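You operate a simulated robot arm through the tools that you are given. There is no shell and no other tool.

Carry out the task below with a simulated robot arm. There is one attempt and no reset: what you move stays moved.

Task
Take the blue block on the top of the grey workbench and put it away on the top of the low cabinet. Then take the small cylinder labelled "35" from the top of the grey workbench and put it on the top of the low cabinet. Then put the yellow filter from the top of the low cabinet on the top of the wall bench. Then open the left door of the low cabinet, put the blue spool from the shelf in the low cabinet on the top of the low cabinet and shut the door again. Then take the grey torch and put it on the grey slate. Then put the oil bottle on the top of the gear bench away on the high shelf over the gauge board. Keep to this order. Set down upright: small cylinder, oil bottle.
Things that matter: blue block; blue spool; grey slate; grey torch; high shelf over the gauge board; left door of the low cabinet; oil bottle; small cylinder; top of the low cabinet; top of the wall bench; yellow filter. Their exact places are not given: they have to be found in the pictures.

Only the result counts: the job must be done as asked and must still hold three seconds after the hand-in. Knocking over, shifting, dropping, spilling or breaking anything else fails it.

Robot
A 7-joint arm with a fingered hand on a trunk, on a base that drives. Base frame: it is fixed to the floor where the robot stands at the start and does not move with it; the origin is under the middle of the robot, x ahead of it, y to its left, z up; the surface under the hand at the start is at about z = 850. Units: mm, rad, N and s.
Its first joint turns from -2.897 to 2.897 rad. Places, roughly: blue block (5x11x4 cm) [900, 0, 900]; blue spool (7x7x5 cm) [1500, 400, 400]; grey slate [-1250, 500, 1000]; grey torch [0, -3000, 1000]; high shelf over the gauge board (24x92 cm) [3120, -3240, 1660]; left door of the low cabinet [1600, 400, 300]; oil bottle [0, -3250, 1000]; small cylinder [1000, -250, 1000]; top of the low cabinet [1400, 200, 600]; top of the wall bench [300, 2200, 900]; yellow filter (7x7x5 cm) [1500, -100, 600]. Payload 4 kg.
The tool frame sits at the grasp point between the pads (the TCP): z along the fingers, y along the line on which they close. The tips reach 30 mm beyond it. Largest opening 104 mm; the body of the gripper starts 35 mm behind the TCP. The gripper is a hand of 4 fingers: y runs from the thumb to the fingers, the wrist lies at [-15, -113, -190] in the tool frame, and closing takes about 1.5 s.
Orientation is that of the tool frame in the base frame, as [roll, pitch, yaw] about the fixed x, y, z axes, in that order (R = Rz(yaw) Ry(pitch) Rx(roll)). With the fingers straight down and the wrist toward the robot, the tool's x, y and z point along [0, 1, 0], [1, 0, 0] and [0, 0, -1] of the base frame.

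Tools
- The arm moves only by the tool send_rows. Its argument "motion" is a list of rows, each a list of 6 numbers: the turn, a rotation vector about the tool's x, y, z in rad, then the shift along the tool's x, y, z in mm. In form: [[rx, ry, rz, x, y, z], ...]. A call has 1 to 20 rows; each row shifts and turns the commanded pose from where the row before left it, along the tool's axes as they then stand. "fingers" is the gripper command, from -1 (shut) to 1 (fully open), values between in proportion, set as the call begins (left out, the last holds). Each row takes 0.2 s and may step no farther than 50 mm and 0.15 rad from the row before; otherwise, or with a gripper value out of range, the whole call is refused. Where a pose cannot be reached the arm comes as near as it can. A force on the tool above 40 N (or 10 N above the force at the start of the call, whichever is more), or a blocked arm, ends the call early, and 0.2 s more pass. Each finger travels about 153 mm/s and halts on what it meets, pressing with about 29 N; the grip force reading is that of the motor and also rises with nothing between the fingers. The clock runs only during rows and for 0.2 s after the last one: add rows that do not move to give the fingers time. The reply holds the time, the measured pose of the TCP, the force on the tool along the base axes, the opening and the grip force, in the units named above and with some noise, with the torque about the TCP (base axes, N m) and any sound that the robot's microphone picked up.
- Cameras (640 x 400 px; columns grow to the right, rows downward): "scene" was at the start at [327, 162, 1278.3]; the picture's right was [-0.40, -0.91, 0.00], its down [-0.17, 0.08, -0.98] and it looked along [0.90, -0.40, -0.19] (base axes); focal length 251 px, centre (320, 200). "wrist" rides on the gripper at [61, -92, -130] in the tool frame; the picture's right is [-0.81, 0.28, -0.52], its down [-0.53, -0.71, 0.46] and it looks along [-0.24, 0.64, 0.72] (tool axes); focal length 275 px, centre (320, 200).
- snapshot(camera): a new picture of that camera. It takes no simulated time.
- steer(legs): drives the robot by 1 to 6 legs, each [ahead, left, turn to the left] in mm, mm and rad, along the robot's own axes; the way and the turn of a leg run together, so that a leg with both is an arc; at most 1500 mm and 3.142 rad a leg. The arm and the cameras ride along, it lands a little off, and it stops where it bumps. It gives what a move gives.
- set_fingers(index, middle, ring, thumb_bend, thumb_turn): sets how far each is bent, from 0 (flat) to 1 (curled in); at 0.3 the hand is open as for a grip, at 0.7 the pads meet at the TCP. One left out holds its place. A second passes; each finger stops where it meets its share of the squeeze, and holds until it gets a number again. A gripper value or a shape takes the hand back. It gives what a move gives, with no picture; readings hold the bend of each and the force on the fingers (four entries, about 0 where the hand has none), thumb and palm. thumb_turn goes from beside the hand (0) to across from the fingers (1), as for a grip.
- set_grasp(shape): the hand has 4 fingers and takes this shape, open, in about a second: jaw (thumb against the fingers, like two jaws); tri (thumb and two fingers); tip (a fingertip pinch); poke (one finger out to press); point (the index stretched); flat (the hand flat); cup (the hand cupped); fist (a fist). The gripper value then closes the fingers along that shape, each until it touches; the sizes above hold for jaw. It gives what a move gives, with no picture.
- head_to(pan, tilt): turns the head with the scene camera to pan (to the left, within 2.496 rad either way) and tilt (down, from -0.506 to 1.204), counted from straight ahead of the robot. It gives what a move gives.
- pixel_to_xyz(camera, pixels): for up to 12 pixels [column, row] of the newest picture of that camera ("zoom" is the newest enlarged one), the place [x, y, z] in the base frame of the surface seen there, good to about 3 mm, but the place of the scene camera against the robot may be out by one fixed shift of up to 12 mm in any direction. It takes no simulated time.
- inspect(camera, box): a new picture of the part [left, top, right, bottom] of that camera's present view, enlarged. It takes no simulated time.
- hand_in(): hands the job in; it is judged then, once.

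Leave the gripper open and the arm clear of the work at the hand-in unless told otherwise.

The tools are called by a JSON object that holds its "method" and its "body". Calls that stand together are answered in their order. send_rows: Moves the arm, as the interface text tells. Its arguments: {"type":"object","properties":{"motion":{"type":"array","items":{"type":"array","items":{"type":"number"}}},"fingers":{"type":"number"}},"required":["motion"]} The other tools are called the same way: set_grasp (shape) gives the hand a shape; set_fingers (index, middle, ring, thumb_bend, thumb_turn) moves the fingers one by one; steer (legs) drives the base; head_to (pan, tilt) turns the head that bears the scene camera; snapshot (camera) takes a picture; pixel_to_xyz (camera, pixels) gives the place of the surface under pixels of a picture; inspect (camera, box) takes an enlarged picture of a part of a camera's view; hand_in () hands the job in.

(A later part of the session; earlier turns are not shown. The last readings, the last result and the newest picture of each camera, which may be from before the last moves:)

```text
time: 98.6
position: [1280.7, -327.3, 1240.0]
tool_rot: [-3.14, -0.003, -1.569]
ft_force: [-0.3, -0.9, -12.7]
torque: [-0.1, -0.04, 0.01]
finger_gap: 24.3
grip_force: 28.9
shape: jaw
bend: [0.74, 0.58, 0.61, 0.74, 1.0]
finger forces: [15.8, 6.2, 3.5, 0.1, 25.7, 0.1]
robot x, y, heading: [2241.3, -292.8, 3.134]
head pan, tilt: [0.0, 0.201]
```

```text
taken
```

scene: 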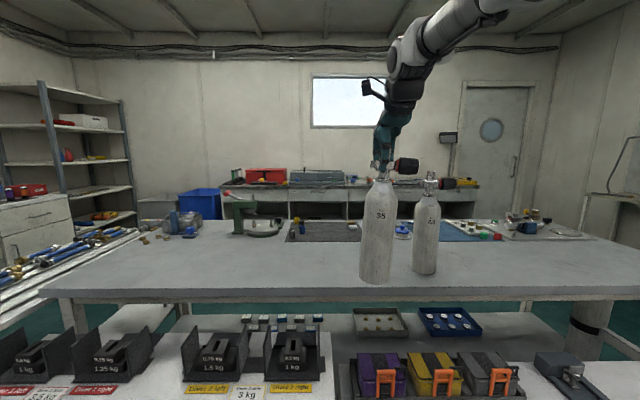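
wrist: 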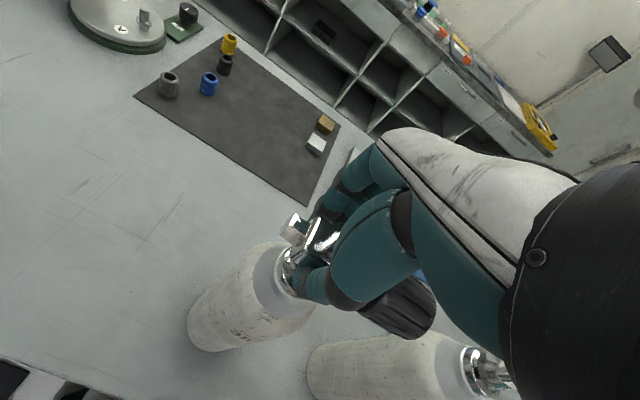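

I draw the tank toward me to x≈1485, still high, then drive right to bring it to y≈+50.

{"method": "send_rows", "body": {"motion": [[0, 0, 0, 0, -41, 0], [0, 0, 0, 0, -41, 0], [0, 0, 0, 0, -41, 0], [0, 0, 0, 0, -41, 0], [0, 0, 0, 0, -41, 0]], "fingers": -1}}

{"method": "steer", "body": {"legs": [[0, -375, 0]]}}

{"method": "head_to", "body": {"pan": 0.0, "tilt": 0.7}}

{"method": "snapshot", "body": {"camera": "scene"}}

{"method": "snapshot", "body": {"camera": "wrist"}}

```text
time: 99.8
position: [1486.6, -327.7, 1240.1]
tool_rot: [-3.138, 0.0, -1.569]
ft_force: [0.4, -0.4, -14.4]
torque: [0.0, -0.25, 0.01]
finger_gap: 24.0
grip_force: 29.2
shape: jaw
bend: [0.74, 0.58, 0.61, 0.75, 1.0]
finger forces: [15.3, 6.5, 3.6, 0.0, 26.2, 0.1]
robot x, y, heading: [2238.9, -288.2, 3.134]
head pan, tilt: [0.0, 0.201]
```

```text
time: 102.1
position: [1489.7, 45.4, 1240.7]
tool_rot: [-3.14, -0.001, -1.571]
ft_force: [0.9, -0.6, -13.4]
torque: [-0.07, 0.04, -0.03]
finger_gap: 23.8
grip_force: 29.0
shape: jaw
bend: [0.74, 0.58, 0.61, 0.75, 1.0]
finger forces: [16.0, 6.5, 3.3, 0.0, 25.6, 0.0]
robot x, y, heading: [2244.7, 78.0, 3.135]
head pan, tilt: [0.0, 0.201]
```

```text
time: 103.1
position: [1491.2, 44.7, 1240.6]
tool_rot: [-3.14, -0.001, -1.571]
ft_force: [-0.2, -0.1, -13.3]
torque: [0.08, 0.05, -0.04]
finger_gap: 24.0
grip_force: 29.6
shape: jaw
bend: [0.74, 0.58, 0.61, 0.75, 1.0]
finger forces: [15.6, 6.5, 4.1, 0.0, 25.8, 0.0]
robot x, y, heading: [2247.1, 75.5, 3.132]
head pan, tilt: [0.0, 0.7]
```

```text
taken
```

scene: 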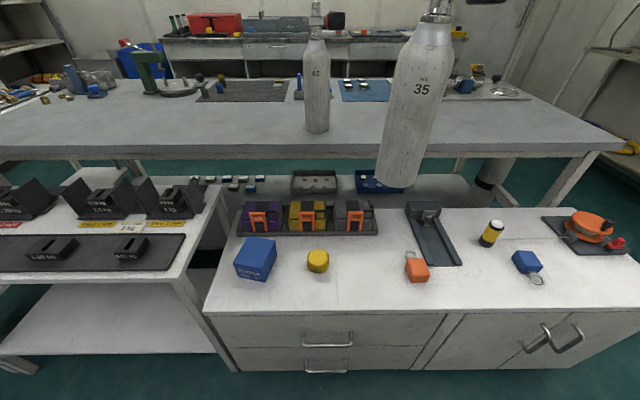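

```text
taken
```

wrist: 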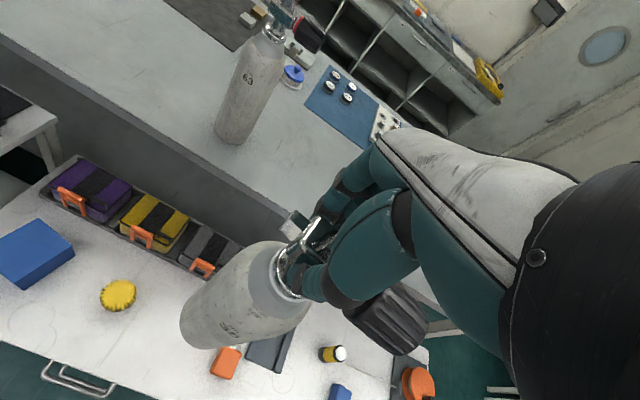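

The tank looks upright. I check its tilt by depth on its front line, and check the landing spot positions.

{"method": "pixel_to_xyz", "body": {"camera": "scene", "pixels": [[426, 60], [420, 90], [411, 130], [403, 165], [398, 183], [318, 252], [318, 262], [416, 268], [405, 260], [350, 300], [318, 270], [365, 235]]}}

{"method": "pixel_to_xyz", "body": {"camera": "wrist", "pixels": [[118, 294], [102, 295], [135, 295], [225, 362], [120, 350], [195, 345], [240, 260], [60, 375]]}}

```text
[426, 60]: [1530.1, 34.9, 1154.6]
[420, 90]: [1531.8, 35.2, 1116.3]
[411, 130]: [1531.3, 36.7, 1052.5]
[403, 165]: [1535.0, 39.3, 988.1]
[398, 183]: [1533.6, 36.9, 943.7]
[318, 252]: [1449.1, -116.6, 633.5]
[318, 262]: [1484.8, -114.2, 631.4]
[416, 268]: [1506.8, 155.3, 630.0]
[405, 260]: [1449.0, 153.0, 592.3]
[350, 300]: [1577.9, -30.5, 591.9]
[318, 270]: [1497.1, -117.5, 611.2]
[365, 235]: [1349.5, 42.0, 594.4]
```

```text
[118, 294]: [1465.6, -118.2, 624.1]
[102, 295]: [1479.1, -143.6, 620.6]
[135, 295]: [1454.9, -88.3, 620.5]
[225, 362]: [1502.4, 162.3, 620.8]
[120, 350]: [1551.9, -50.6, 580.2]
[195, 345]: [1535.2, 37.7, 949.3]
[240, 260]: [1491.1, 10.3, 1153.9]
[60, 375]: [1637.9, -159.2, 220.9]
```

Tank axis is near vertical (3 mm over 210). The spot [1492,42] is clear of filter and orange block. I lower 328 mm.

{"method": "send_rows", "body": {"motion": [[0, 0, 0, 0, 0, 40], [0, 0, 0, 0, 0, 40], [0, 0, 0, 0, 0, 40], [0, 0, 0, 0, 0, 40], [0, 0, 0, 0, 0, 40], [0, 0, 0, 0, 0, 40], [0, 0, 0, 0, 0, 40], [0, 0, 0, 0, 0, 30], [0, 0, 0, 0, 0, 18]], "fingers": -1}}

{"method": "snapshot", "body": {"camera": "scene"}}

```text
time: 105.1
position: [1489.6, 43.0, 913.4]
tool_rot: [-3.14, -0.003, -1.57]
ft_force: [-0.5, -0.1, -12.6]
torque: [-0.09, 0.13, -0.01]
finger_gap: 23.7
grip_force: 28.6
shape: jaw
bend: [0.74, 0.58, 0.61, 0.75, 0.99]
finger forces: [16.6, 6.6, 2.5, 0.0, 25.4, 0.0]
robot x, y, heading: [2242.9, 77.8, 3.129]
head pan, tilt: [0.0, 0.7]
```

```text
taken
```

scene: 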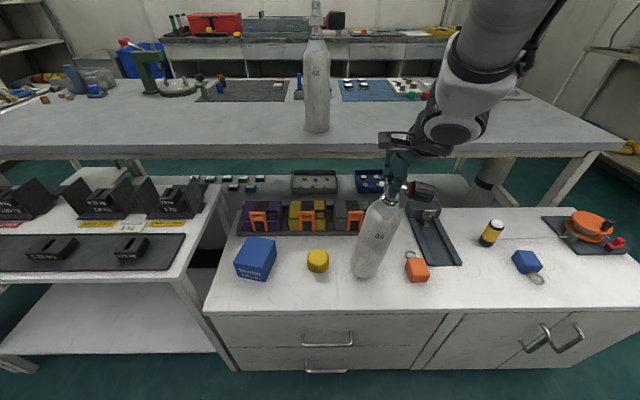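

The tank seems to lean a little in this picture. I measure its axis at several heights.

{"method": "inspect", "body": {"camera": "scene", "box": [330, 180, 450, 290]}}

{"method": "pixel_to_xyz", "body": {"camera": "zoom", "pixels": [[250, 140], [230, 180], [200, 300], [195, 340], [190, 375], [185, 130], [285, 150], [150, 330], [250, 350], [165, 250], [270, 250]]}}

```text
3.64 times, centred on (390, 235) of scene
```

zoom: 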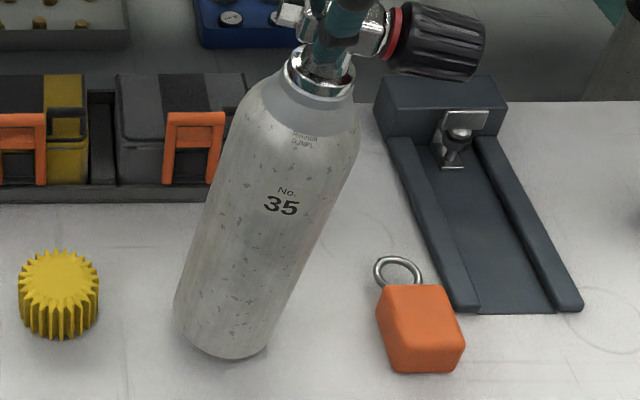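

```text
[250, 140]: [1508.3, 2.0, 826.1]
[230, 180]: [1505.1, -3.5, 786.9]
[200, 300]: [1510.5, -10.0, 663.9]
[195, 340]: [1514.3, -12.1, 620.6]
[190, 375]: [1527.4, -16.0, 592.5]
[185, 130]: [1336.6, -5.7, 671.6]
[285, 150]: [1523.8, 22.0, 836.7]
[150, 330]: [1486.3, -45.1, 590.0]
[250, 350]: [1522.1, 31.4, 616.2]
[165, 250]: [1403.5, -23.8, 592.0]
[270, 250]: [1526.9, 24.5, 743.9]
```

{"method": "pixel_to_xyz", "body": {"camera": "zoom", "pixels": [[240, 120], [225, 160], [210, 205], [192, 260], [180, 305], [352, 160], [334, 205], [315, 250], [298, 290], [280, 325], [320, 90], [330, 60]]}}

```text
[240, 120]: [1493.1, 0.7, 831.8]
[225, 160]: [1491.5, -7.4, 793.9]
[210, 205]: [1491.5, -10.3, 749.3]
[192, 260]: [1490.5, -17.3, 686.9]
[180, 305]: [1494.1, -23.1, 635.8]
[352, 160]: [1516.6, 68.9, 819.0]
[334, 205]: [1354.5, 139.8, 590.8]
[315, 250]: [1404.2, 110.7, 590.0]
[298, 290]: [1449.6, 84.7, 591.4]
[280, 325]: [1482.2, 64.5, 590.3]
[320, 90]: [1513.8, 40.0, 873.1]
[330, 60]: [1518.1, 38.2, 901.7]
```

The tank has leaned ≈0.1 rad (bottom toward −y). I rotate the hand by 0.1 rad about base x (tool −y) to bring it upright.

{"method": "send_rows", "body": {"motion": [[0, -0.05, 0, 0, 0, 0], [0, -0.05, 0, 0, 0, 0], [0, 0, 0, 0, 0, 0]], "fingers": -1}}

{"method": "inspect", "body": {"camera": "scene", "box": [330, 180, 450, 290]}}

{"method": "pixel_to_xyz", "body": {"camera": "zoom", "pixels": [[240, 120], [227, 160], [214, 205], [200, 260], [190, 305], [184, 330], [205, 360], [230, 365]]}}

```text
time: 105.9
position: [1490.3, 42.6, 913.2]
tool_rot: [-3.14, 0.097, -1.567]
ft_force: [0.5, -0.4, -12.4]
torque: [-0.1, 0.0, 0.04]
finger_gap: 23.7
grip_force: 29.1
shape: jaw
bend: [0.74, 0.58, 0.61, 0.75, 0.99]
finger forces: [16.4, 6.0, 2.7, 0.1, 25.4, 0.1]
robot x, y, heading: [2243.1, 80.1, 3.133]
head pan, tilt: [0.0, 0.7]
```

```text
3.64 times, centred on (390, 235) of scene
```

zoom: 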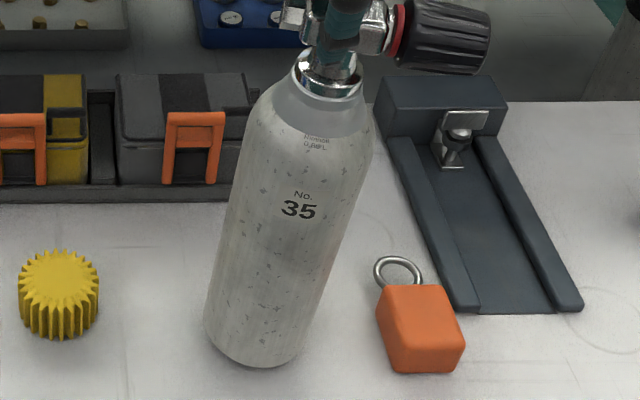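

```text
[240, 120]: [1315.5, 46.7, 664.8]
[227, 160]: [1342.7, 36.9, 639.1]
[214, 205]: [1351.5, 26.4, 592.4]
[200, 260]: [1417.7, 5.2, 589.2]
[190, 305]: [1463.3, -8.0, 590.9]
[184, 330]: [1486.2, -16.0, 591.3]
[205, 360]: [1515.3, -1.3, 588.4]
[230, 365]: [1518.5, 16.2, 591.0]
```

{"method": "pixel_to_xyz", "body": {"camera": "zoom", "pixels": [[247, 140], [240, 165], [232, 200], [222, 240], [214, 280], [209, 310], [364, 180], [350, 220], [338, 260], [322, 300]]}}

```text
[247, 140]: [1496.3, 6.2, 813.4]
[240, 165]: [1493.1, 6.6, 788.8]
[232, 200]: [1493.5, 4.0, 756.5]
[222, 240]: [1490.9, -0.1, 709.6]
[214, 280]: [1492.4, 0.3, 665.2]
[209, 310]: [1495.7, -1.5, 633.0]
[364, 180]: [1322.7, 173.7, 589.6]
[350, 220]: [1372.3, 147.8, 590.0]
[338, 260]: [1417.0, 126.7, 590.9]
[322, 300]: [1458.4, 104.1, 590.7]
```

Remaining lean ≈0.04 rad. I correct that and lower to contact in small steps (expected near TCP z≈899).

{"method": "send_rows", "body": {"motion": [[0, -0.04, 0, 0, 0, 0], [0, 0, 0, 0, 0, 5], [0, 0, 0, 0, 0, 3], [0, 0, 0, 0, 0, 2]], "fingers": -1}}

{"method": "inspect", "body": {"camera": "scene", "box": [330, 180, 450, 290]}}

{"method": "pixel_to_xyz", "body": {"camera": "zoom", "pixels": [[254, 140], [249, 165], [242, 200], [234, 240], [228, 280], [223, 310]]}}

```text
time: 106.9
position: [1491.1, 44.4, 903.4]
tool_rot: [-3.14, 0.137, -1.571]
ft_force: [-0.4, 0.5, -12.6]
torque: [-0.06, 0.01, -0.02]
finger_gap: 23.6
grip_force: 29.2
shape: jaw
bend: [0.74, 0.58, 0.61, 0.75, 0.99]
finger forces: [16.5, 5.9, 2.9, 0.0, 25.3, 0.0]
robot x, y, heading: [2246.9, 82.8, 3.134]
head pan, tilt: [0.0, 0.7]
```

```text
3.64 times, centred on (390, 235) of scene
```

zoom: 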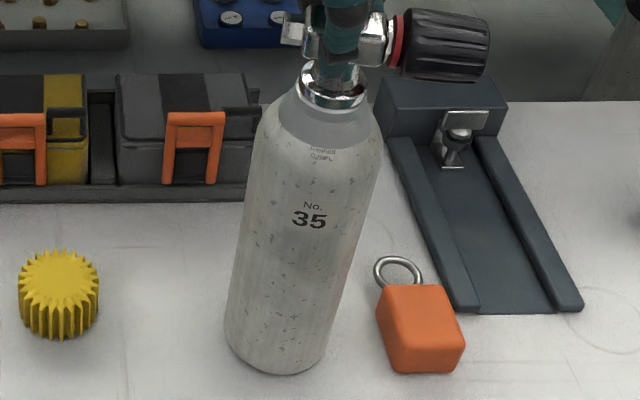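

```text
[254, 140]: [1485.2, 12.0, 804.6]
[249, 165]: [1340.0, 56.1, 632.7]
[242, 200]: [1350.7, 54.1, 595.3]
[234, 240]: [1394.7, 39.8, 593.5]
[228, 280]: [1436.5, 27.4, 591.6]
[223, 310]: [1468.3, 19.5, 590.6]
```

Now it's upright within about 1–2°. I lower by small steps to contact.

{"method": "send_rows", "body": {"motion": [[0, 0, 0, 0, 0, 2], [0, 0, 0, 0, 0, 1], [0, 0, 0, 0, 0, 0]], "fingers": -1}}

{"method": "send_rows", "body": {"motion": [[0, 0, 0, 0, 0, 1], [0, 0, 0, 0, 0, 1], [0, 0, 0, 0, 0, 0]], "fingers": -1}}

```text
time: 107.7
position: [1490.7, 44.8, 900.7]
tool_rot: [-3.139, 0.137, -1.571]
ft_force: [-0.1, -0.5, -12.6]
torque: [-0.15, 0.02, -0.02]
finger_gap: 23.8
grip_force: 28.5
shape: jaw
bend: [0.74, 0.58, 0.61, 0.75, 0.99]
finger forces: [16.5, 5.9, 2.8, 0.1, 25.4, 0.0]
robot x, y, heading: [2245.5, 80.7, 3.132]
head pan, tilt: [0.0, 0.7]
```

```text
time: 108.5
position: [1490.2, 45.2, 897.5]
tool_rot: [-3.141, 0.139, -1.57]
ft_force: [-1.2, -0.3, -4.9]
torque: [-0.1, 0.03, 0.0]
finger_gap: 23.8
grip_force: 28.5
shape: jaw
bend: [0.74, 0.58, 0.61, 0.75, 0.99]
finger forces: [17.3, 6.4, 3.0, 0.0, 25.8, 0.1]
robot x, y, heading: [2245.3, 77.9, 3.128]
head pan, tilt: [0.0, 0.7]
```

Contact begins (force −4.9). One more mm, then look.

{"method": "send_rows", "body": {"motion": [[0, 0, 0, 0, 0, 1], [0, 0, 0, 0, 0, 0.5], [0, 0, 0, 0, 0, 0]], "fingers": -1}}

{"method": "inspect", "body": {"camera": "scene", "box": [330, 180, 450, 290]}}

{"method": "snapshot", "body": {"camera": "wrist"}}

```text
time: 109.3
position: [1491.4, 44.8, 897.3]
tool_rot: [-3.141, 0.139, -1.571]
ft_force: [-2.9, 0.0, 10.2]
torque: [-0.03, 0.16, 0.01]
finger_gap: 24.1
grip_force: 28.6
shape: jaw
bend: [0.74, 0.58, 0.61, 0.75, 0.99]
finger forces: [18.7, 7.9, 4.1, 0.0, 28.1, 0.0]
robot x, y, heading: [2245.2, 78.4, 3.137]
head pan, tilt: [0.0, 0.7]
```

```text
3.64 times, centred on (390, 235) of scene
```

zoom: 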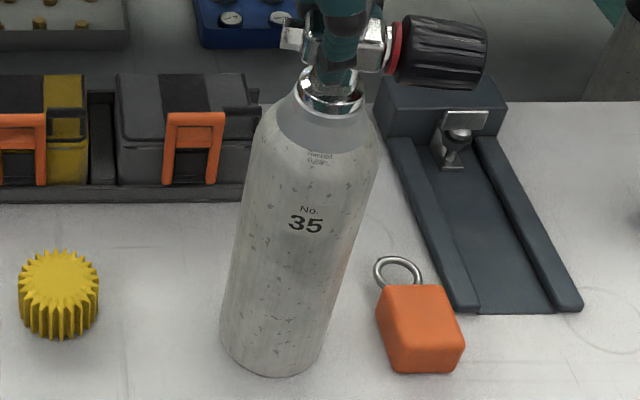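

```text
taken
```

wrist: 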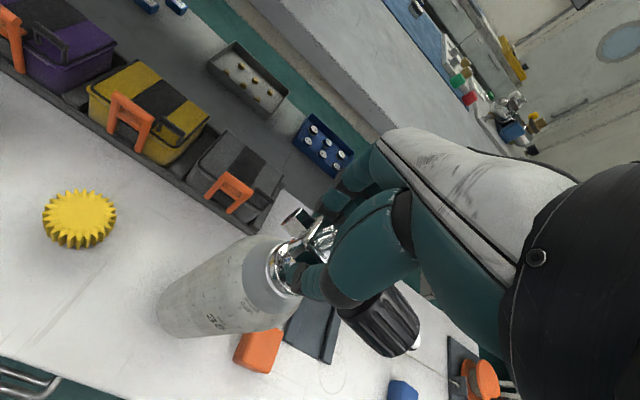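

It stands flat and carries its weight. I ease off, open, and lift away.

{"method": "send_rows", "body": {"motion": [[0, 0, 0, 0, 0, -1], [0, 0, 0, 0, 0, 0]], "fingers": -1}}

{"method": "send_rows", "body": {"motion": [[0, 0, 0, 0, 0, 0], [0, 0, 0, 0, 0, 0], [0, 0, 0, 0, 0, 0], [0, 0, 0, 0, 0, 0], [0, 0, 0, 0, 0, 0], [0, 0, 0, 0, 0, 0]], "fingers": 1}}

{"method": "inspect", "body": {"camera": "scene", "box": [330, 160, 450, 290]}}

```text
time: 109.9
position: [1492.1, 44.6, 897.8]
tool_rot: [-3.141, 0.138, -1.571]
ft_force: [-2.6, -0.1, 5.7]
torque: [-0.07, 0.1, 0.01]
finger_gap: 24.6
grip_force: 28.6
shape: jaw
bend: [0.74, 0.58, 0.61, 0.75, 0.99]
finger forces: [18.6, 7.7, 3.8, 0.0, 27.8, 0.0]
robot x, y, heading: [2248.5, 75.7, 3.13]
head pan, tilt: [0.0, 0.7]
```

```text
time: 111.3
position: [1490.7, 44.7, 898.3]
tool_rot: [-3.139, 0.14, -1.57]
ft_force: [0.4, 0.5, -0.2]
torque: [0.0, 0.01, -0.01]
finger_gap: 103.7
grip_force: 0.1
shape: jaw
bend: [0.3, 0.3, 0.3, 0.3, 0.98]
finger forces: [0.0, 0.0, 0.0, 0.1, 0.0, 0.0]
robot x, y, heading: [2242.3, 76.3, 3.131]
head pan, tilt: [0.0, 0.7]
```

```text
3.08 times, centred on (390, 225) of scene
```

zoom: 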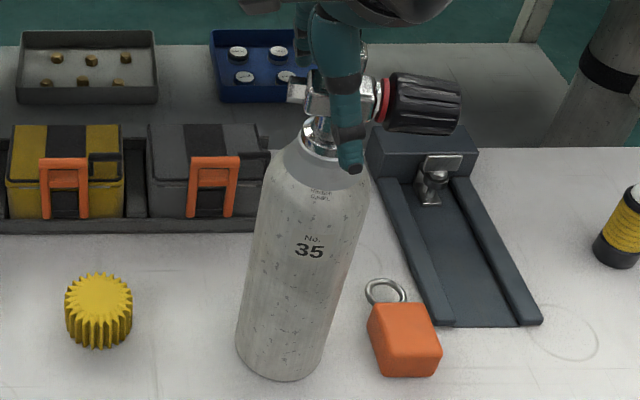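

The tank stands free. I withdraw along the finger axis, then straighten the hand.

{"method": "send_rows", "body": {"motion": [[0, 0, 0, 0, 0, -20], [0, 0, 0, 0, 0, -30], [0, 0, 0, 0, 0, -40], [0, 0, 0, 0, 0, -40], [0, 0, 0, 0, 0, -40], [0, 0.07, 0, 0, 0, -40], [0, 0.069, 0, 0, 0, -40]], "fingers": 1}}

{"method": "snapshot", "body": {"camera": "scene"}}

{"method": "snapshot", "body": {"camera": "wrist"}}

```text
time: 112.9
position: [1490.9, 12.1, 1145.7]
tool_rot: [-3.139, 0.0, -1.572]
ft_force: [0.8, -1.1, 1.1]
torque: [0.01, 0.01, -0.01]
finger_gap: 103.8
grip_force: 0.0
shape: jaw
bend: [0.3, 0.3, 0.3, 0.3, 0.98]
finger forces: [0.0, 0.1, 0.1, 0.0, 0.0, 0.1]
robot x, y, heading: [2244.5, 79.4, 3.136]
head pan, tilt: [0.0, 0.7]
```

```text
taken
```

scene: 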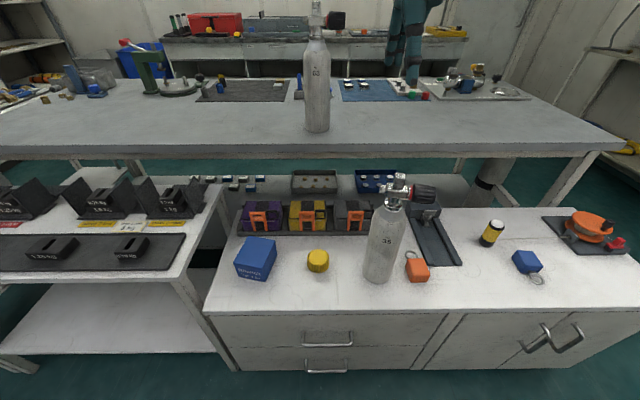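

```text
taken
```

wrist: 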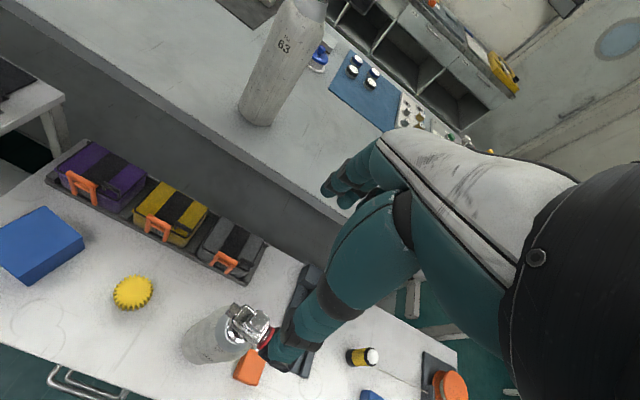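

Tank 35 stands on the cabinet. Now the yellow filter at ≈[1466,−116]. I move over it and down to z≈750.

{"method": "send_rows", "body": {"motion": [[0, 0, 0, 43, 8.3, 0], [0, 0, 0, 43, 8.3, 0], [0, 0, 0, 42, 8.3, 0], [0, 0, 0, 0, 0, 45], [0, 0, 0, 0, 0, 45], [0, 0, 0, 0, 0, 45], [0, 0, 0, 0, 0, 45], [0, 0, 0, 0, 0, 45], [0, 0, 0, 0, 0, 45], [0, 0, 0, 0, 0, 45], [0, 0, 0, 0, 0, 45], [0, 0, 0, 0, 0, 35]], "fingers": 1}}

{"method": "snapshot", "body": {"camera": "wrist"}}

{"method": "snapshot", "body": {"camera": "scene"}}

```text
time: 115.5
position: [1467.1, -114.4, 749.8]
tool_rot: [-3.14, 0.001, -1.57]
ft_force: [0.7, -0.6, -0.6]
torque: [-0.04, 0.0, 0.0]
finger_gap: 103.6
grip_force: 0.1
shape: jaw
bend: [0.3, 0.3, 0.3, 0.3, 0.98]
finger forces: [0.1, 0.0, 0.0, 0.1, 0.0, 0.1]
robot x, y, heading: [2245.4, 77.8, 3.132]
head pan, tilt: [0.0, 0.7]
```

```text
taken
```

wrist: 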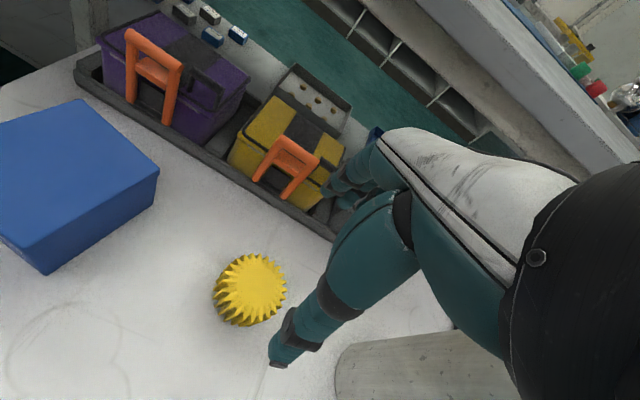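

```text
taken
```

scene: 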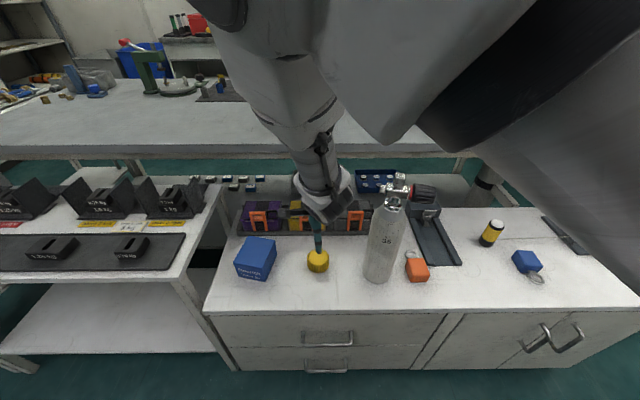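

I measure the filter's top rim.

{"method": "pixel_to_xyz", "body": {"camera": "wrist", "pixels": [[252, 280], [220, 285], [285, 280], [250, 258], [240, 322], [270, 262], [225, 305], [262, 305], [215, 300]]}}

```text
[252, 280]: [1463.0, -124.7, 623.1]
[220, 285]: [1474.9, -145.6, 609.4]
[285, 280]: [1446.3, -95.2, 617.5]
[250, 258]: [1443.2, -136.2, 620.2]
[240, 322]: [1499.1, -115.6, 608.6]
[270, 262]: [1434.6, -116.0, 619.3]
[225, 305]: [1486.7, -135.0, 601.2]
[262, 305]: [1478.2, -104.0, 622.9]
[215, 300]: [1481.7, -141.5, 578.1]
```

Filter centre ≈[1466,−118], top 623. I lower to z≈615 and close.

{"method": "send_rows", "body": {"motion": [[0, 0, 0, 3.5, 1, 30], [0, 0, 0, 0, 0, 35], [0, 0, 0, 0, 0, 35], [0, 0, 0, 0, 0, 35]], "fingers": 1}}

{"method": "snapshot", "body": {"camera": "wrist"}}

{"method": "send_rows", "body": {"motion": [[0, 0, 0, 0, 0, 0], [0, 0, 0, 0, 0, 0], [0, 0, 0, 0, 0, 0], [0, 0, 0, 0, 0, 0], [0, 0, 0, 0, 0, 0], [0, 0, 0, 0, 0, 0], [0, 0, 0, 0, 0, 0], [0, 0, 0, 0, 0, 0]], "fingers": -1}}

{"method": "snapshot", "body": {"camera": "wrist"}}

```text
time: 116.5
position: [1466.1, -116.8, 616.7]
tool_rot: [-3.139, 0.0, -1.57]
ft_force: [1.0, 0.3, 0.1]
torque: [-0.01, -0.02, 0.03]
finger_gap: 103.8
grip_force: 0.1
shape: jaw
bend: [0.3, 0.3, 0.3, 0.3, 0.98]
finger forces: [0.0, 0.1, 0.0, 0.0, 0.1, 0.0]
robot x, y, heading: [2243.3, 85.6, 3.128]
head pan, tilt: [0.0, 0.7]
```

```text
taken
```

wrist: 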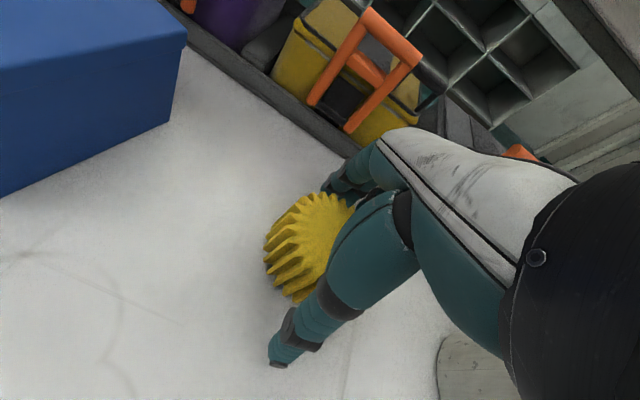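

```text
time: 118.3
position: [1464.6, -118.8, 617.4]
tool_rot: [-3.139, 0.0, -1.571]
ft_force: [-1.1, -0.4, -0.4]
torque: [0.03, 0.0, 0.0]
finger_gap: 57.8
grip_force: 28.7
shape: jaw
bend: [0.74, 0.42, 0.44, 0.68, 1.0]
finger forces: [15.1, 9.6, 0.0, 0.0, 25.2, 0.1]
robot x, y, heading: [2249.0, 77.2, 3.124]
head pan, tilt: [0.0, 0.7]
```

```text
taken
```

wrist: 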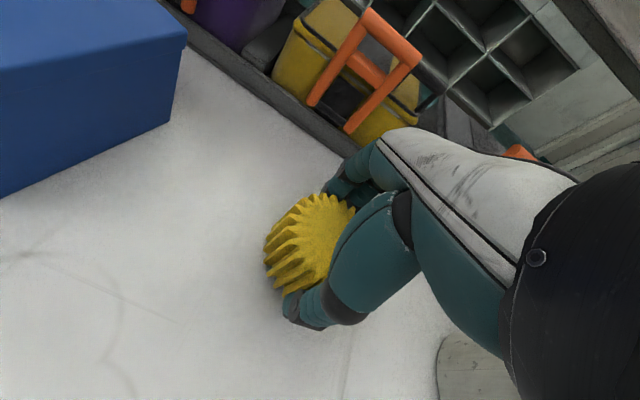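

Gripped at 58 mm. I lift straight up 530 mm.

{"method": "send_rows", "body": {"motion": [[0, 0, 0, 0, 0, -20], [0, 0, 0, 0, 0, -40], [0, 0, 0, 0, 0, -47], [0, 0, 0, 0, 0, -47], [0, 0, 0, 0, 0, -47], [0, 0, 0, 0, 0, -47], [0, 0, 0, 0, 0, -47], [0, 0, 0, 0, 0, -47], [0, 0, 0, 0, 0, -47], [0, 0, 0, 0, 0, -47], [0, 0, 0, 0, 0, -47], [0, 0, 0, 0, 0, -47]], "fingers": -1}}

{"method": "snapshot", "body": {"camera": "wrist"}}

{"method": "snapshot", "body": {"camera": "scene"}}

```text
time: 120.9
position: [1464.5, -117.2, 1148.4]
tool_rot: [-3.141, 0.001, -1.57]
ft_force: [0.8, 0.4, -0.4]
torque: [0.04, -0.01, -0.01]
finger_gap: 57.4
grip_force: 29.2
shape: jaw
bend: [0.74, 0.42, 0.44, 0.68, 1.0]
finger forces: [14.6, 10.1, 0.1, 0.1, 25.0, 0.1]
robot x, y, heading: [2245.4, 83.4, 3.131]
head pan, tilt: [0.0, 0.7]
```

```text
taken
```

wrist: 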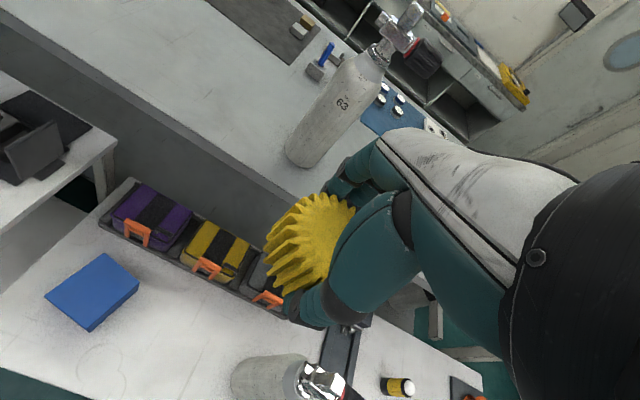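

```text
taken
```

scene: 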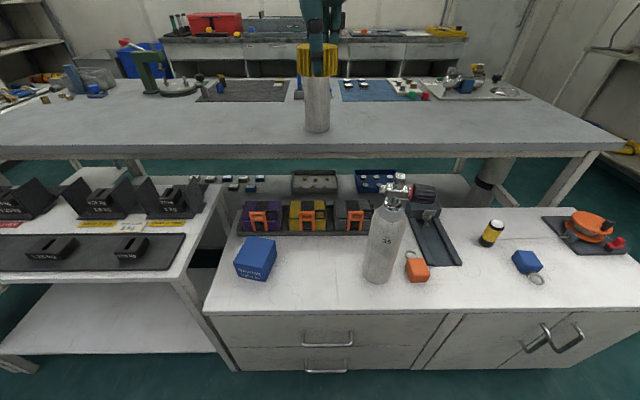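

The filter is held. I drive right 1350, then ahead 1950 past the bench end.

{"method": "steer", "body": {"legs": [[0, -1350, 0], [1000, 0, 0], [950, 0, 0]]}}

{"method": "head_to", "body": {"pan": -1.0, "tilt": 0.4}}

{"method": "snapshot", "body": {"camera": "scene"}}

```text
time: 136.9
position: [-466.0, 1218.3, 1146.7]
tool_rot: [-3.139, -0.002, -1.552]
ft_force: [0.2, 0.4, -0.2]
torque: [0.0, 0.02, 0.02]
finger_gap: 57.3
grip_force: 29.3
shape: jaw
bend: [0.74, 0.42, 0.44, 0.68, 1.0]
finger forces: [14.6, 10.1, 0.0, 0.0, 25.1, 0.0]
robot x, y, heading: [312.5, 1428.4, -3.138]
head pan, tilt: [0.0, 0.7]
```

```text
time: 138.2
position: [-465.1, 1217.1, 1147.0]
tool_rot: [3.141, -0.003, -1.555]
ft_force: [-0.5, 0.1, -0.8]
torque: [-0.03, 0.04, 0.01]
finger_gap: 57.4
grip_force: 28.6
shape: jaw
bend: [0.74, 0.42, 0.44, 0.68, 1.0]
finger forces: [14.7, 10.1, 0.0, 0.0, 25.1, 0.1]
robot x, y, heading: [309.3, 1428.3, -3.136]
head pan, tilt: [-1.0, 0.4]
```

```text
taken
```

scene: 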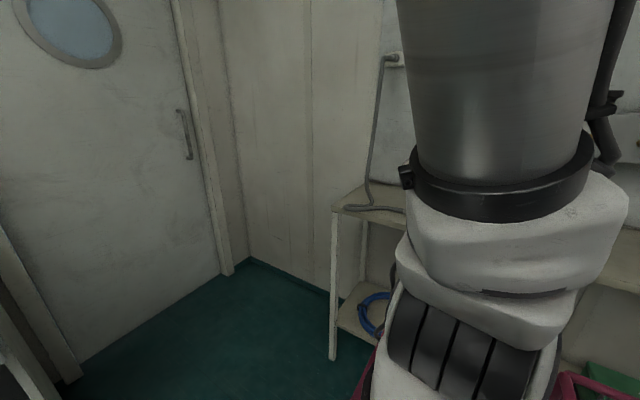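

I turn right by 1.57 to face the wall bench.

{"method": "steer", "body": {"legs": [[0, 0, -1.575]]}}

{"method": "head_to", "body": {"pan": 0.0, "tilt": 0.6}}

{"method": "snapshot", "body": {"camera": "scene"}}

{"method": "snapshot", "body": {"camera": "wrist"}}

{"method": "pixel_to_xyz", "body": {"camera": "scene", "pixels": [[320, 200], [320, 250], [250, 220], [400, 220], [200, 220], [480, 230], [320, 230], [320, 290]]}}

```text
time: 142.4
position: [105.0, 2206.7, 1146.3]
tool_rot: [-3.139, -0.003, -3.127]
ft_force: [0.1, 0.0, -0.3]
torque: [0.02, -0.04, -0.01]
finger_gap: 57.0
grip_force: 29.0
shape: jaw
bend: [0.74, 0.42, 0.44, 0.68, 1.0]
finger forces: [14.5, 9.9, 0.0, 0.0, 24.7, 0.0]
robot x, y, heading: [313.0, 1427.8, 1.577]
head pan, tilt: [-1.0, 0.4]
```

```text
time: 143.7
position: [105.7, 2207.2, 1147.5]
tool_rot: [-3.141, -0.002, -3.128]
ft_force: [0.0, -1.1, -0.4]
torque: [-0.02, -0.04, -0.01]
finger_gap: 57.0
grip_force: 29.1
shape: jaw
bend: [0.74, 0.42, 0.44, 0.68, 1.0]
finger forces: [14.5, 9.8, 0.0, 0.1, 24.7, 0.1]
robot x, y, heading: [310.5, 1431.9, 1.574]
head pan, tilt: [0.0, 0.6]
```

```text
taken
```

scene: 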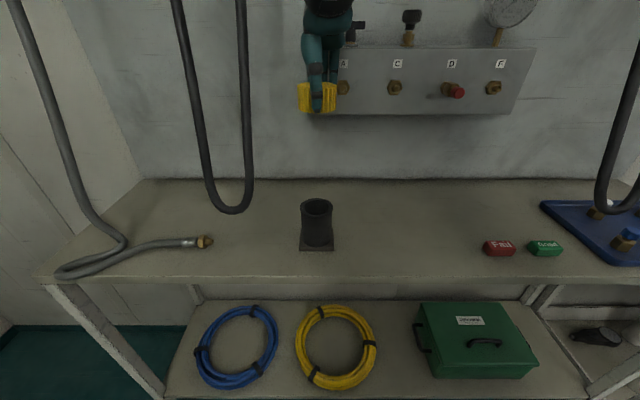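

```text
taken
```

wrist: 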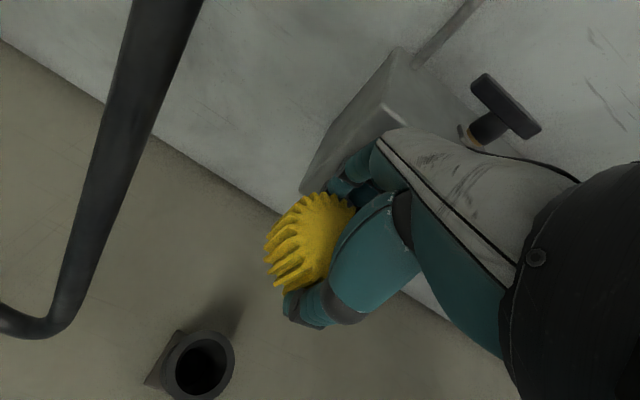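

```text
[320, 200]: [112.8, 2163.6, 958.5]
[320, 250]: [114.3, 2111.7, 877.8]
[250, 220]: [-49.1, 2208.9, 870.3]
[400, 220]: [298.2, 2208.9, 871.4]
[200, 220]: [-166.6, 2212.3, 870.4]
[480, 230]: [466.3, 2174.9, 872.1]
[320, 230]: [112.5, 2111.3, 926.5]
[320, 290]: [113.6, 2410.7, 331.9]
```

The wall bench is ahead: free area around (400,225) ≈[298,2209]. I check the height with the wrist camera.

{"method": "pixel_to_xyz", "body": {"camera": "wrist", "pixels": [[220, 250], [200, 300], [270, 380], [60, 150], [195, 370], [110, 200], [340, 130], [380, 360]]}}

```text
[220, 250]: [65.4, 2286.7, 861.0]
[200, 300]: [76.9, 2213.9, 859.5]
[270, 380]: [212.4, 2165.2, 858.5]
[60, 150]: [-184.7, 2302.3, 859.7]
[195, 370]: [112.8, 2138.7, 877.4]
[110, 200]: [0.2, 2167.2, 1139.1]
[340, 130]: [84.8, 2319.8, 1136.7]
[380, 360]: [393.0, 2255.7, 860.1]
```

Bench top z = 860. I move the filter over [295,2150] and lower toward z≈905.

{"method": "send_rows", "body": {"motion": [[0, 0, 0, 0, -30, 0], [0, 0, 0, -47, -7, 0], [0, 0, 0, -47, -7, 0], [0, 0, 0, -47, -7, 0], [0, 0, 0, -47, -7, 0], [0, 0, 0, 0, 0, 45], [0, 0, 0, 0, 0, 45], [0, 0, 0, 0, 0, 45], [0, 0, 0, 0, 0, 45], [0, 0, 0, 0, 0, 45], [0, 0, 0, 0, 0, 15]], "fingers": -1}}

{"method": "snapshot", "body": {"camera": "scene"}}

```text
time: 146.1
position: [293.7, 2151.3, 906.8]
tool_rot: [3.14, 0.0, -3.126]
ft_force: [-1.0, -0.7, -1.0]
torque: [0.01, -0.03, 0.03]
finger_gap: 56.4
grip_force: 28.9
shape: jaw
bend: [0.74, 0.42, 0.44, 0.69, 1.0]
finger forces: [14.6, 9.9, 0.1, 0.0, 24.7, 0.0]
robot x, y, heading: [311.2, 1427.4, 1.572]
head pan, tilt: [0.0, 0.6]
```

```text
taken
```

scene: 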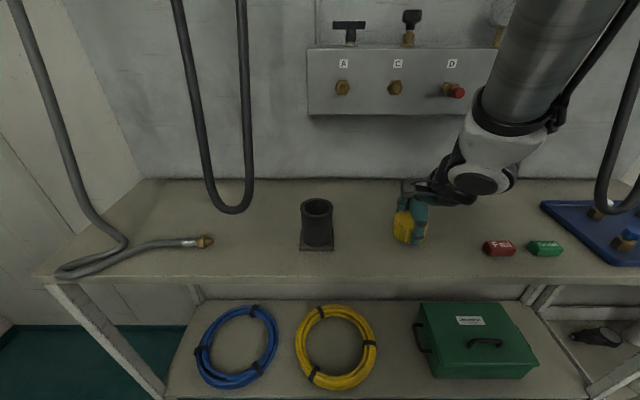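

{"method": "inspect", "body": {"camera": "scene", "box": [360, 170, 470, 260]}}

{"method": "snapshot", "body": {"camera": "wrist"}}

```text
4.44 times, centred on (415, 215) of scene
```

zoom: 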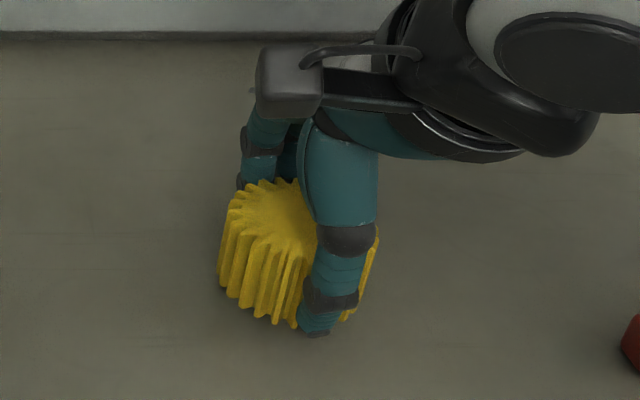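

```text
taken
```

wrist: 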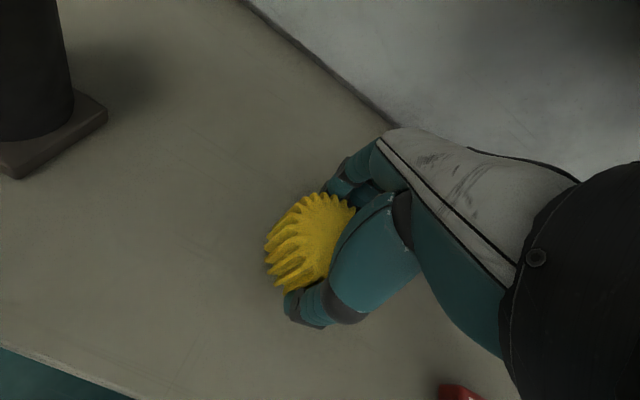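

The filter sits in the hand as when it was grasped. I lower gently to contact.

{"method": "send_rows", "body": {"motion": [[0, 0, 0, 0, 0, 5], [0, 0, 0, 0, 0, 2], [0, 0, 0, 0, 0, 1], [0, 0, 0, 0, 0, 0]], "fingers": -1}}

{"method": "send_rows", "body": {"motion": [[0, 0, 0, 0, 0, 1], [0, 0, 0, 0, 0, 1], [0, 0, 0, 0, 0, 0]], "fingers": -1}}

```text
time: 147.1
position: [294.6, 2150.7, 899.8]
tool_rot: [-3.139, 0.0, -3.128]
ft_force: [0.6, -0.1, -0.9]
torque: [0.03, 0.04, -0.04]
finger_gap: 56.7
grip_force: 29.6
shape: jaw
bend: [0.74, 0.42, 0.44, 0.69, 1.0]
finger forces: [14.7, 9.9, 0.0, 0.0, 24.7, 0.0]
robot x, y, heading: [307.7, 1427.4, 1.573]
head pan, tilt: [0.0, 0.6]
```

```text
time: 147.9
position: [293.5, 2150.8, 896.3]
tool_rot: [-3.14, 0.0, -3.127]
ft_force: [-0.1, -0.2, -1.2]
torque: [0.04, -0.02, 0.01]
finger_gap: 56.6
grip_force: 29.3
shape: jaw
bend: [0.74, 0.42, 0.44, 0.69, 1.0]
finger forces: [14.6, 9.9, 0.1, 0.0, 24.7, 0.0]
robot x, y, heading: [311.0, 1427.8, 1.58]
head pan, tilt: [0.0, 0.6]
```

{"method": "send_rows", "body": {"motion": [[0, 0, 0, 0, 0, 1], [0, 0, 0, 0, 0, 1], [0, 0, 0, 0, 0, 0]], "fingers": -1}}

{"method": "inspect", "body": {"camera": "scene", "box": [360, 170, 470, 260]}}

```text
time: 148.7
position: [294.1, 2151.1, 896.9]
tool_rot: [3.141, -0.002, -3.127]
ft_force: [-0.1, 0.4, 10.5]
torque: [0.13, 0.01, -0.03]
finger_gap: 56.5
grip_force: 29.0
shape: jaw
bend: [0.74, 0.42, 0.44, 0.68, 1.0]
finger forces: [15.2, 10.1, 0.0, 0.0, 26.2, 0.0]
robot x, y, heading: [315.6, 1430.9, 1.576]
head pan, tilt: [0.0, 0.6]
```

```text
4.44 times, centred on (415, 215) of scene
```

zoom: 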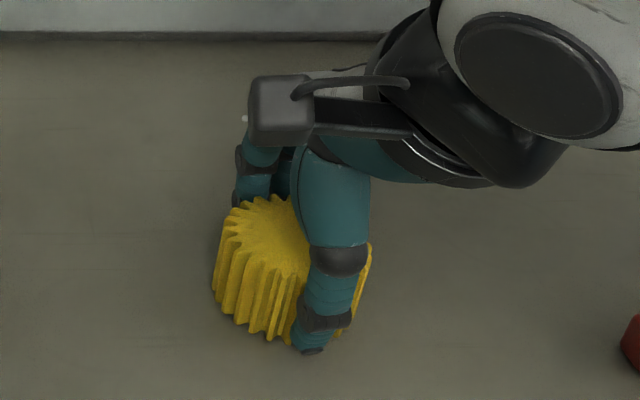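

Contact (10 N). I open and lift away.

{"method": "send_rows", "body": {"motion": [[0, 0, 0, 0, 0, -1], [0, 0, 0, 0, 0, 0], [0, 0, 0, 0, 0, 0], [0, 0, 0, 0, 0, 0], [0, 0, 0, 0, 0, 0], [0, 0, 0, 0, 0, 0]], "fingers": 1}}

{"method": "send_rows", "body": {"motion": [[0, 0, 0, 0, 0, -20], [0, 0, 0, 0, 0, -30], [0, 0, 0, 0, 0, -40], [0, 0, 0, 0, 0, -40], [0, 0, 0, 0, 0, -40], [0, 0, 0, 0, 0, -40], [0, 0, 0, 0, 0, -40]], "fingers": 1}}

{"method": "snapshot", "body": {"camera": "scene"}}

```text
time: 150.1
position: [293.2, 2150.2, 896.7]
tool_rot: [3.141, -0.002, -3.128]
ft_force: [0.0, -0.7, -0.2]
torque: [0.0, -0.02, -0.01]
finger_gap: 103.7
grip_force: 0.1
shape: jaw
bend: [0.3, 0.3, 0.3, 0.3, 0.98]
finger forces: [0.0, 0.0, 0.1, 0.0, 0.0, 0.0]
robot x, y, heading: [317.4, 1427.6, 1.574]
head pan, tilt: [0.0, 0.6]
```

```text
time: 151.7
position: [293.3, 2151.9, 1147.1]
tool_rot: [-3.141, 0.001, -3.127]
ft_force: [-0.2, 0.4, -0.1]
torque: [0.0, -0.02, -0.03]
finger_gap: 103.7
grip_force: 0.1
shape: jaw
bend: [0.3, 0.3, 0.3, 0.3, 0.98]
finger forces: [0.1, 0.1, 0.0, 0.1, 0.0, 0.0]
robot x, y, heading: [311.3, 1424.2, 1.578]
head pan, tilt: [0.0, 0.6]
```

```text
taken
```

scene: 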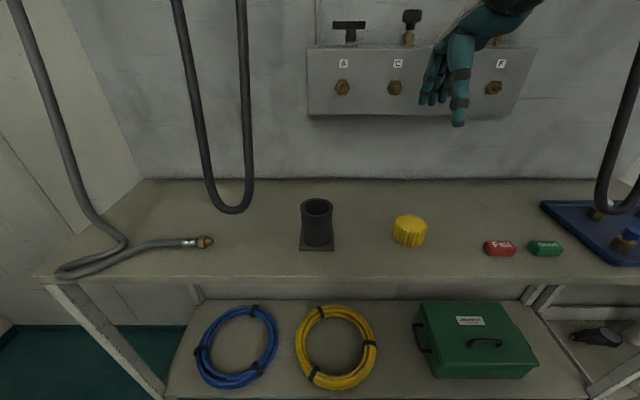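

The filter stands on the wall bench. Now back to the cabinet: I turn left 1.57 to heading π, back up ~1980 and slide left to y≈560.

{"method": "steer", "body": {"legs": [[0, 0, 1.565], [-1000, 0, 0], [-1000, 0, 0]]}}

{"method": "steer", "body": {"legs": [[0, 870, 0]]}}

{"method": "head_to", "body": {"pan": 0.1, "tilt": 0.8}}

{"method": "snapshot", "body": {"camera": "scene"}}

```text
time: 165.4
position: [1579.3, 1408.7, 1146.5]
tool_rot: [-3.139, -0.002, -1.565]
ft_force: [-0.7, 0.5, -0.8]
torque: [-0.03, 0.0, -0.03]
finger_gap: 103.8
grip_force: 0.0
shape: jaw
bend: [0.3, 0.3, 0.3, 0.3, 0.98]
finger forces: [0.0, 0.1, 0.0, 0.0, 0.0, 0.0]
robot x, y, heading: [2306.8, 1423.1, 3.137]
head pan, tilt: [0.0, 0.6]
```

```text
time: 170.0
position: [1575.1, 546.0, 1146.0]
tool_rot: [-3.141, -0.002, -1.566]
ft_force: [-0.4, -0.5, 0.2]
torque: [0.0, 0.03, -0.04]
finger_gap: 103.8
grip_force: 0.2
shape: jaw
bend: [0.3, 0.3, 0.3, 0.3, 0.98]
finger forces: [0.0, 0.0, 0.0, 0.1, 0.0, 0.0]
robot x, y, heading: [2301.0, 556.6, 3.136]
head pan, tilt: [0.0, 0.6]
```

```text
time: 170.7
position: [1575.3, 546.1, 1144.8]
tool_rot: [-3.14, -0.003, -1.564]
ft_force: [-0.7, 0.1, 0.5]
torque: [-0.01, 0.03, 0.0]
finger_gap: 103.9
grip_force: 0.0
shape: jaw
bend: [0.3, 0.3, 0.3, 0.3, 0.98]
finger forces: [0.0, 0.1, 0.0, 0.0, 0.0, 0.1]
robot x, y, heading: [2300.6, 559.8, 3.133]
head pan, tilt: [0.099, 0.799]
```

```text
taken
```

scene: 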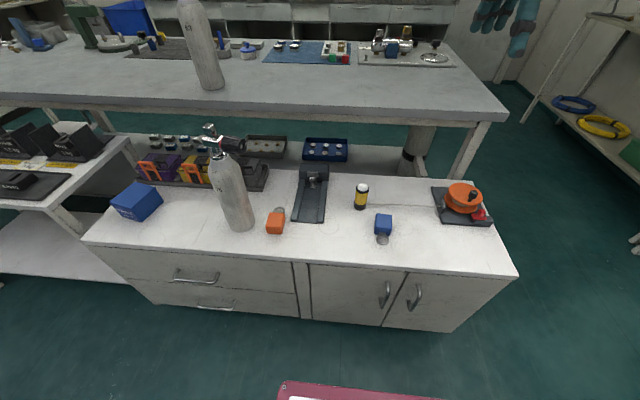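

{"method": "inspect", "body": {"camera": "scene", "box": [280, 230, 520, 340]}}

{"method": "pixel_to_xyz", "body": {"camera": "zoom", "pixels": [[60, 140], [80, 95], [330, 115], [270, 140], [290, 190], [280, 165], [60, 230], [290, 255], [340, 200], [370, 160], [150, 150], [540, 110]]}}

```text
2.67 times, centred on (400, 285) of scene
```

zoom: 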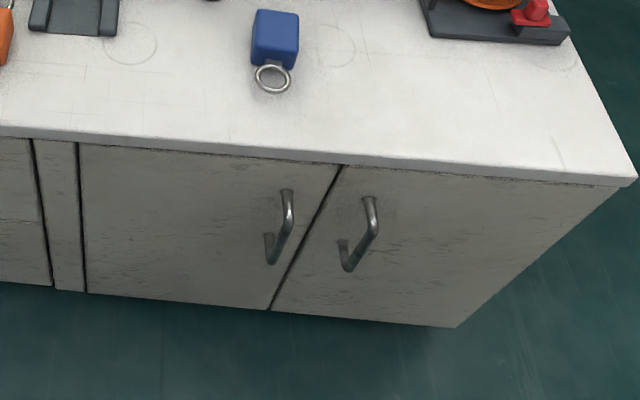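

```text
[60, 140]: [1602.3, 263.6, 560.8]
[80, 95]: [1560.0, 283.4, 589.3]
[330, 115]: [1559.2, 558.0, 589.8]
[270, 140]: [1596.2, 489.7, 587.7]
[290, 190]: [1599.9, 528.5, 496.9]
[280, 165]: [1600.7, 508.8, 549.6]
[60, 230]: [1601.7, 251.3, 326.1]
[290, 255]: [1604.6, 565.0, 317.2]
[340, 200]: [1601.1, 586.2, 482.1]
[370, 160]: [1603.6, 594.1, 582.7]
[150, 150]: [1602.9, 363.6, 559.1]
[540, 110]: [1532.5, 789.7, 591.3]
```

{"method": "inspect", "body": {"camera": "scene", "box": [370, 270, 430, 320]}}

{"method": "pixel_to_xyz", "body": {"camera": "zoom", "pixels": [[170, 150], [185, 145], [190, 180], [180, 220], [165, 250], [148, 280], [130, 250], [120, 230], [140, 285], [195, 200], [220, 100], [200, 160]]}}

```text
8.00 times, centred on (400, 295) of scene
```

zoom: 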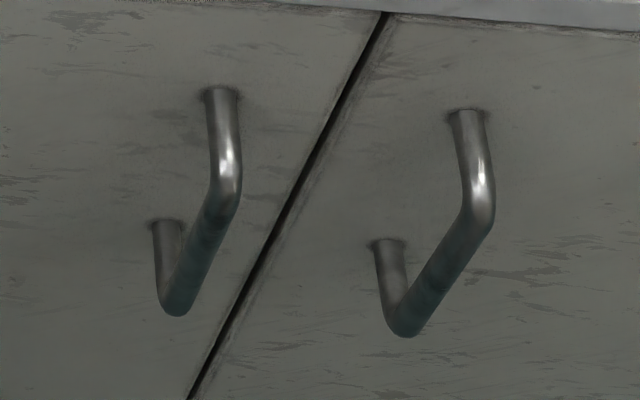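

```text
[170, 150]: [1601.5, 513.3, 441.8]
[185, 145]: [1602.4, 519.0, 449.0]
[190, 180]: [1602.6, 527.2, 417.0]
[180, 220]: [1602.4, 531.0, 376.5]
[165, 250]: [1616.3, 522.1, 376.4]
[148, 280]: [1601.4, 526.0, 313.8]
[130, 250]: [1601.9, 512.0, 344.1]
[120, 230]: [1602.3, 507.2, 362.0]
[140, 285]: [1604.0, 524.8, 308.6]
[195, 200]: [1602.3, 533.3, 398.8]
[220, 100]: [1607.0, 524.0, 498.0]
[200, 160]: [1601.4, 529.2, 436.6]
```

{"method": "pixel_to_xyz", "body": {"camera": "zoom", "pixels": [[222, 130], [228, 165], [228, 195], [215, 220], [205, 245], [190, 275], [178, 300], [170, 270], [165, 230], [380, 30], [205, 380]]}}

```text
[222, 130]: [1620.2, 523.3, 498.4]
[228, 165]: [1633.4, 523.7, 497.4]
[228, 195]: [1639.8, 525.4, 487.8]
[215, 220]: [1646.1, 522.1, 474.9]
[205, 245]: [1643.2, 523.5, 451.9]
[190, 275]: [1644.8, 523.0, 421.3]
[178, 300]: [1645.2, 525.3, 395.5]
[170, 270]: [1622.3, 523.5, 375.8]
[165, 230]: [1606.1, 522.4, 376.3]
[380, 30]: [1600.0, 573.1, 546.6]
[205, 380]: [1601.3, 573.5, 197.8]
```

The left door's handle is a vertical bow: bar at ≈[1640,523], z≈380–478, door face x≈1602, hinge near y≈278. I'll pinch the bar (closing along y) with a slightly tilted hand. First I back up 100 mm and turn the hand (rel. yaw 0), then tilt it 0.5 rad.

{"method": "steer", "body": {"legs": [[-100, 0, 0]]}}

{"method": "send_rows", "body": {"motion": [[0, 0, 0.1428, 0, 0, 0], [0, 0, 0.1428, 0, 0, 0], [0, 0, 0.1428, 0, 0, 0], [0, 0, 0.1428, 0, 0, 0], [0, 0, 0.1428, 0, 0, 0], [0, 0, 0.1428, 0, 0, 0], [0, 0, 0.1428, 0, 0, 0], [0, 0, 0.1428, 0, 0, 0], [0, 0, 0.1428, 0, 0, 0], [0, 0, 0.1428, 0, 0, 0], [0, 0, 0.1428, 0, 0, 0], [0, 0.125, 0, 0, 0, 0], [0, 0.125, 0, 0, 0, 0], [0, 0.125, 0, 0, 0, 0], [0, 0.125, 0, 0, 0, 0]], "fingers": 1}}

```text
time: 171.9
position: [1676.3, 544.6, 1146.6]
tool_rot: [3.141, -0.002, -1.566]
ft_force: [-0.7, 0.1, -0.4]
torque: [0.02, -0.01, 0.02]
finger_gap: 103.7
grip_force: 0.0
shape: jaw
bend: [0.3, 0.3, 0.3, 0.3, 0.98]
finger forces: [0.0, 0.0, 0.1, 0.0, 0.0, 0.0]
robot x, y, heading: [2400.3, 555.0, 3.133]
head pan, tilt: [0.099, 0.799]
```

```text
time: 175.1
position: [1676.0, 545.0, 1146.3]
tool_rot: [-3.14, -0.5, -3.138]
ft_force: [0.6, -0.1, -0.3]
torque: [-0.02, -0.02, 0.0]
finger_gap: 103.9
grip_force: 0.0
shape: jaw
bend: [0.3, 0.3, 0.3, 0.3, 0.98]
finger forces: [0.0, 0.0, 0.0, 0.1, 0.1, 0.1]
robot x, y, heading: [2400.1, 556.8, 3.137]
head pan, tilt: [0.099, 0.799]
```

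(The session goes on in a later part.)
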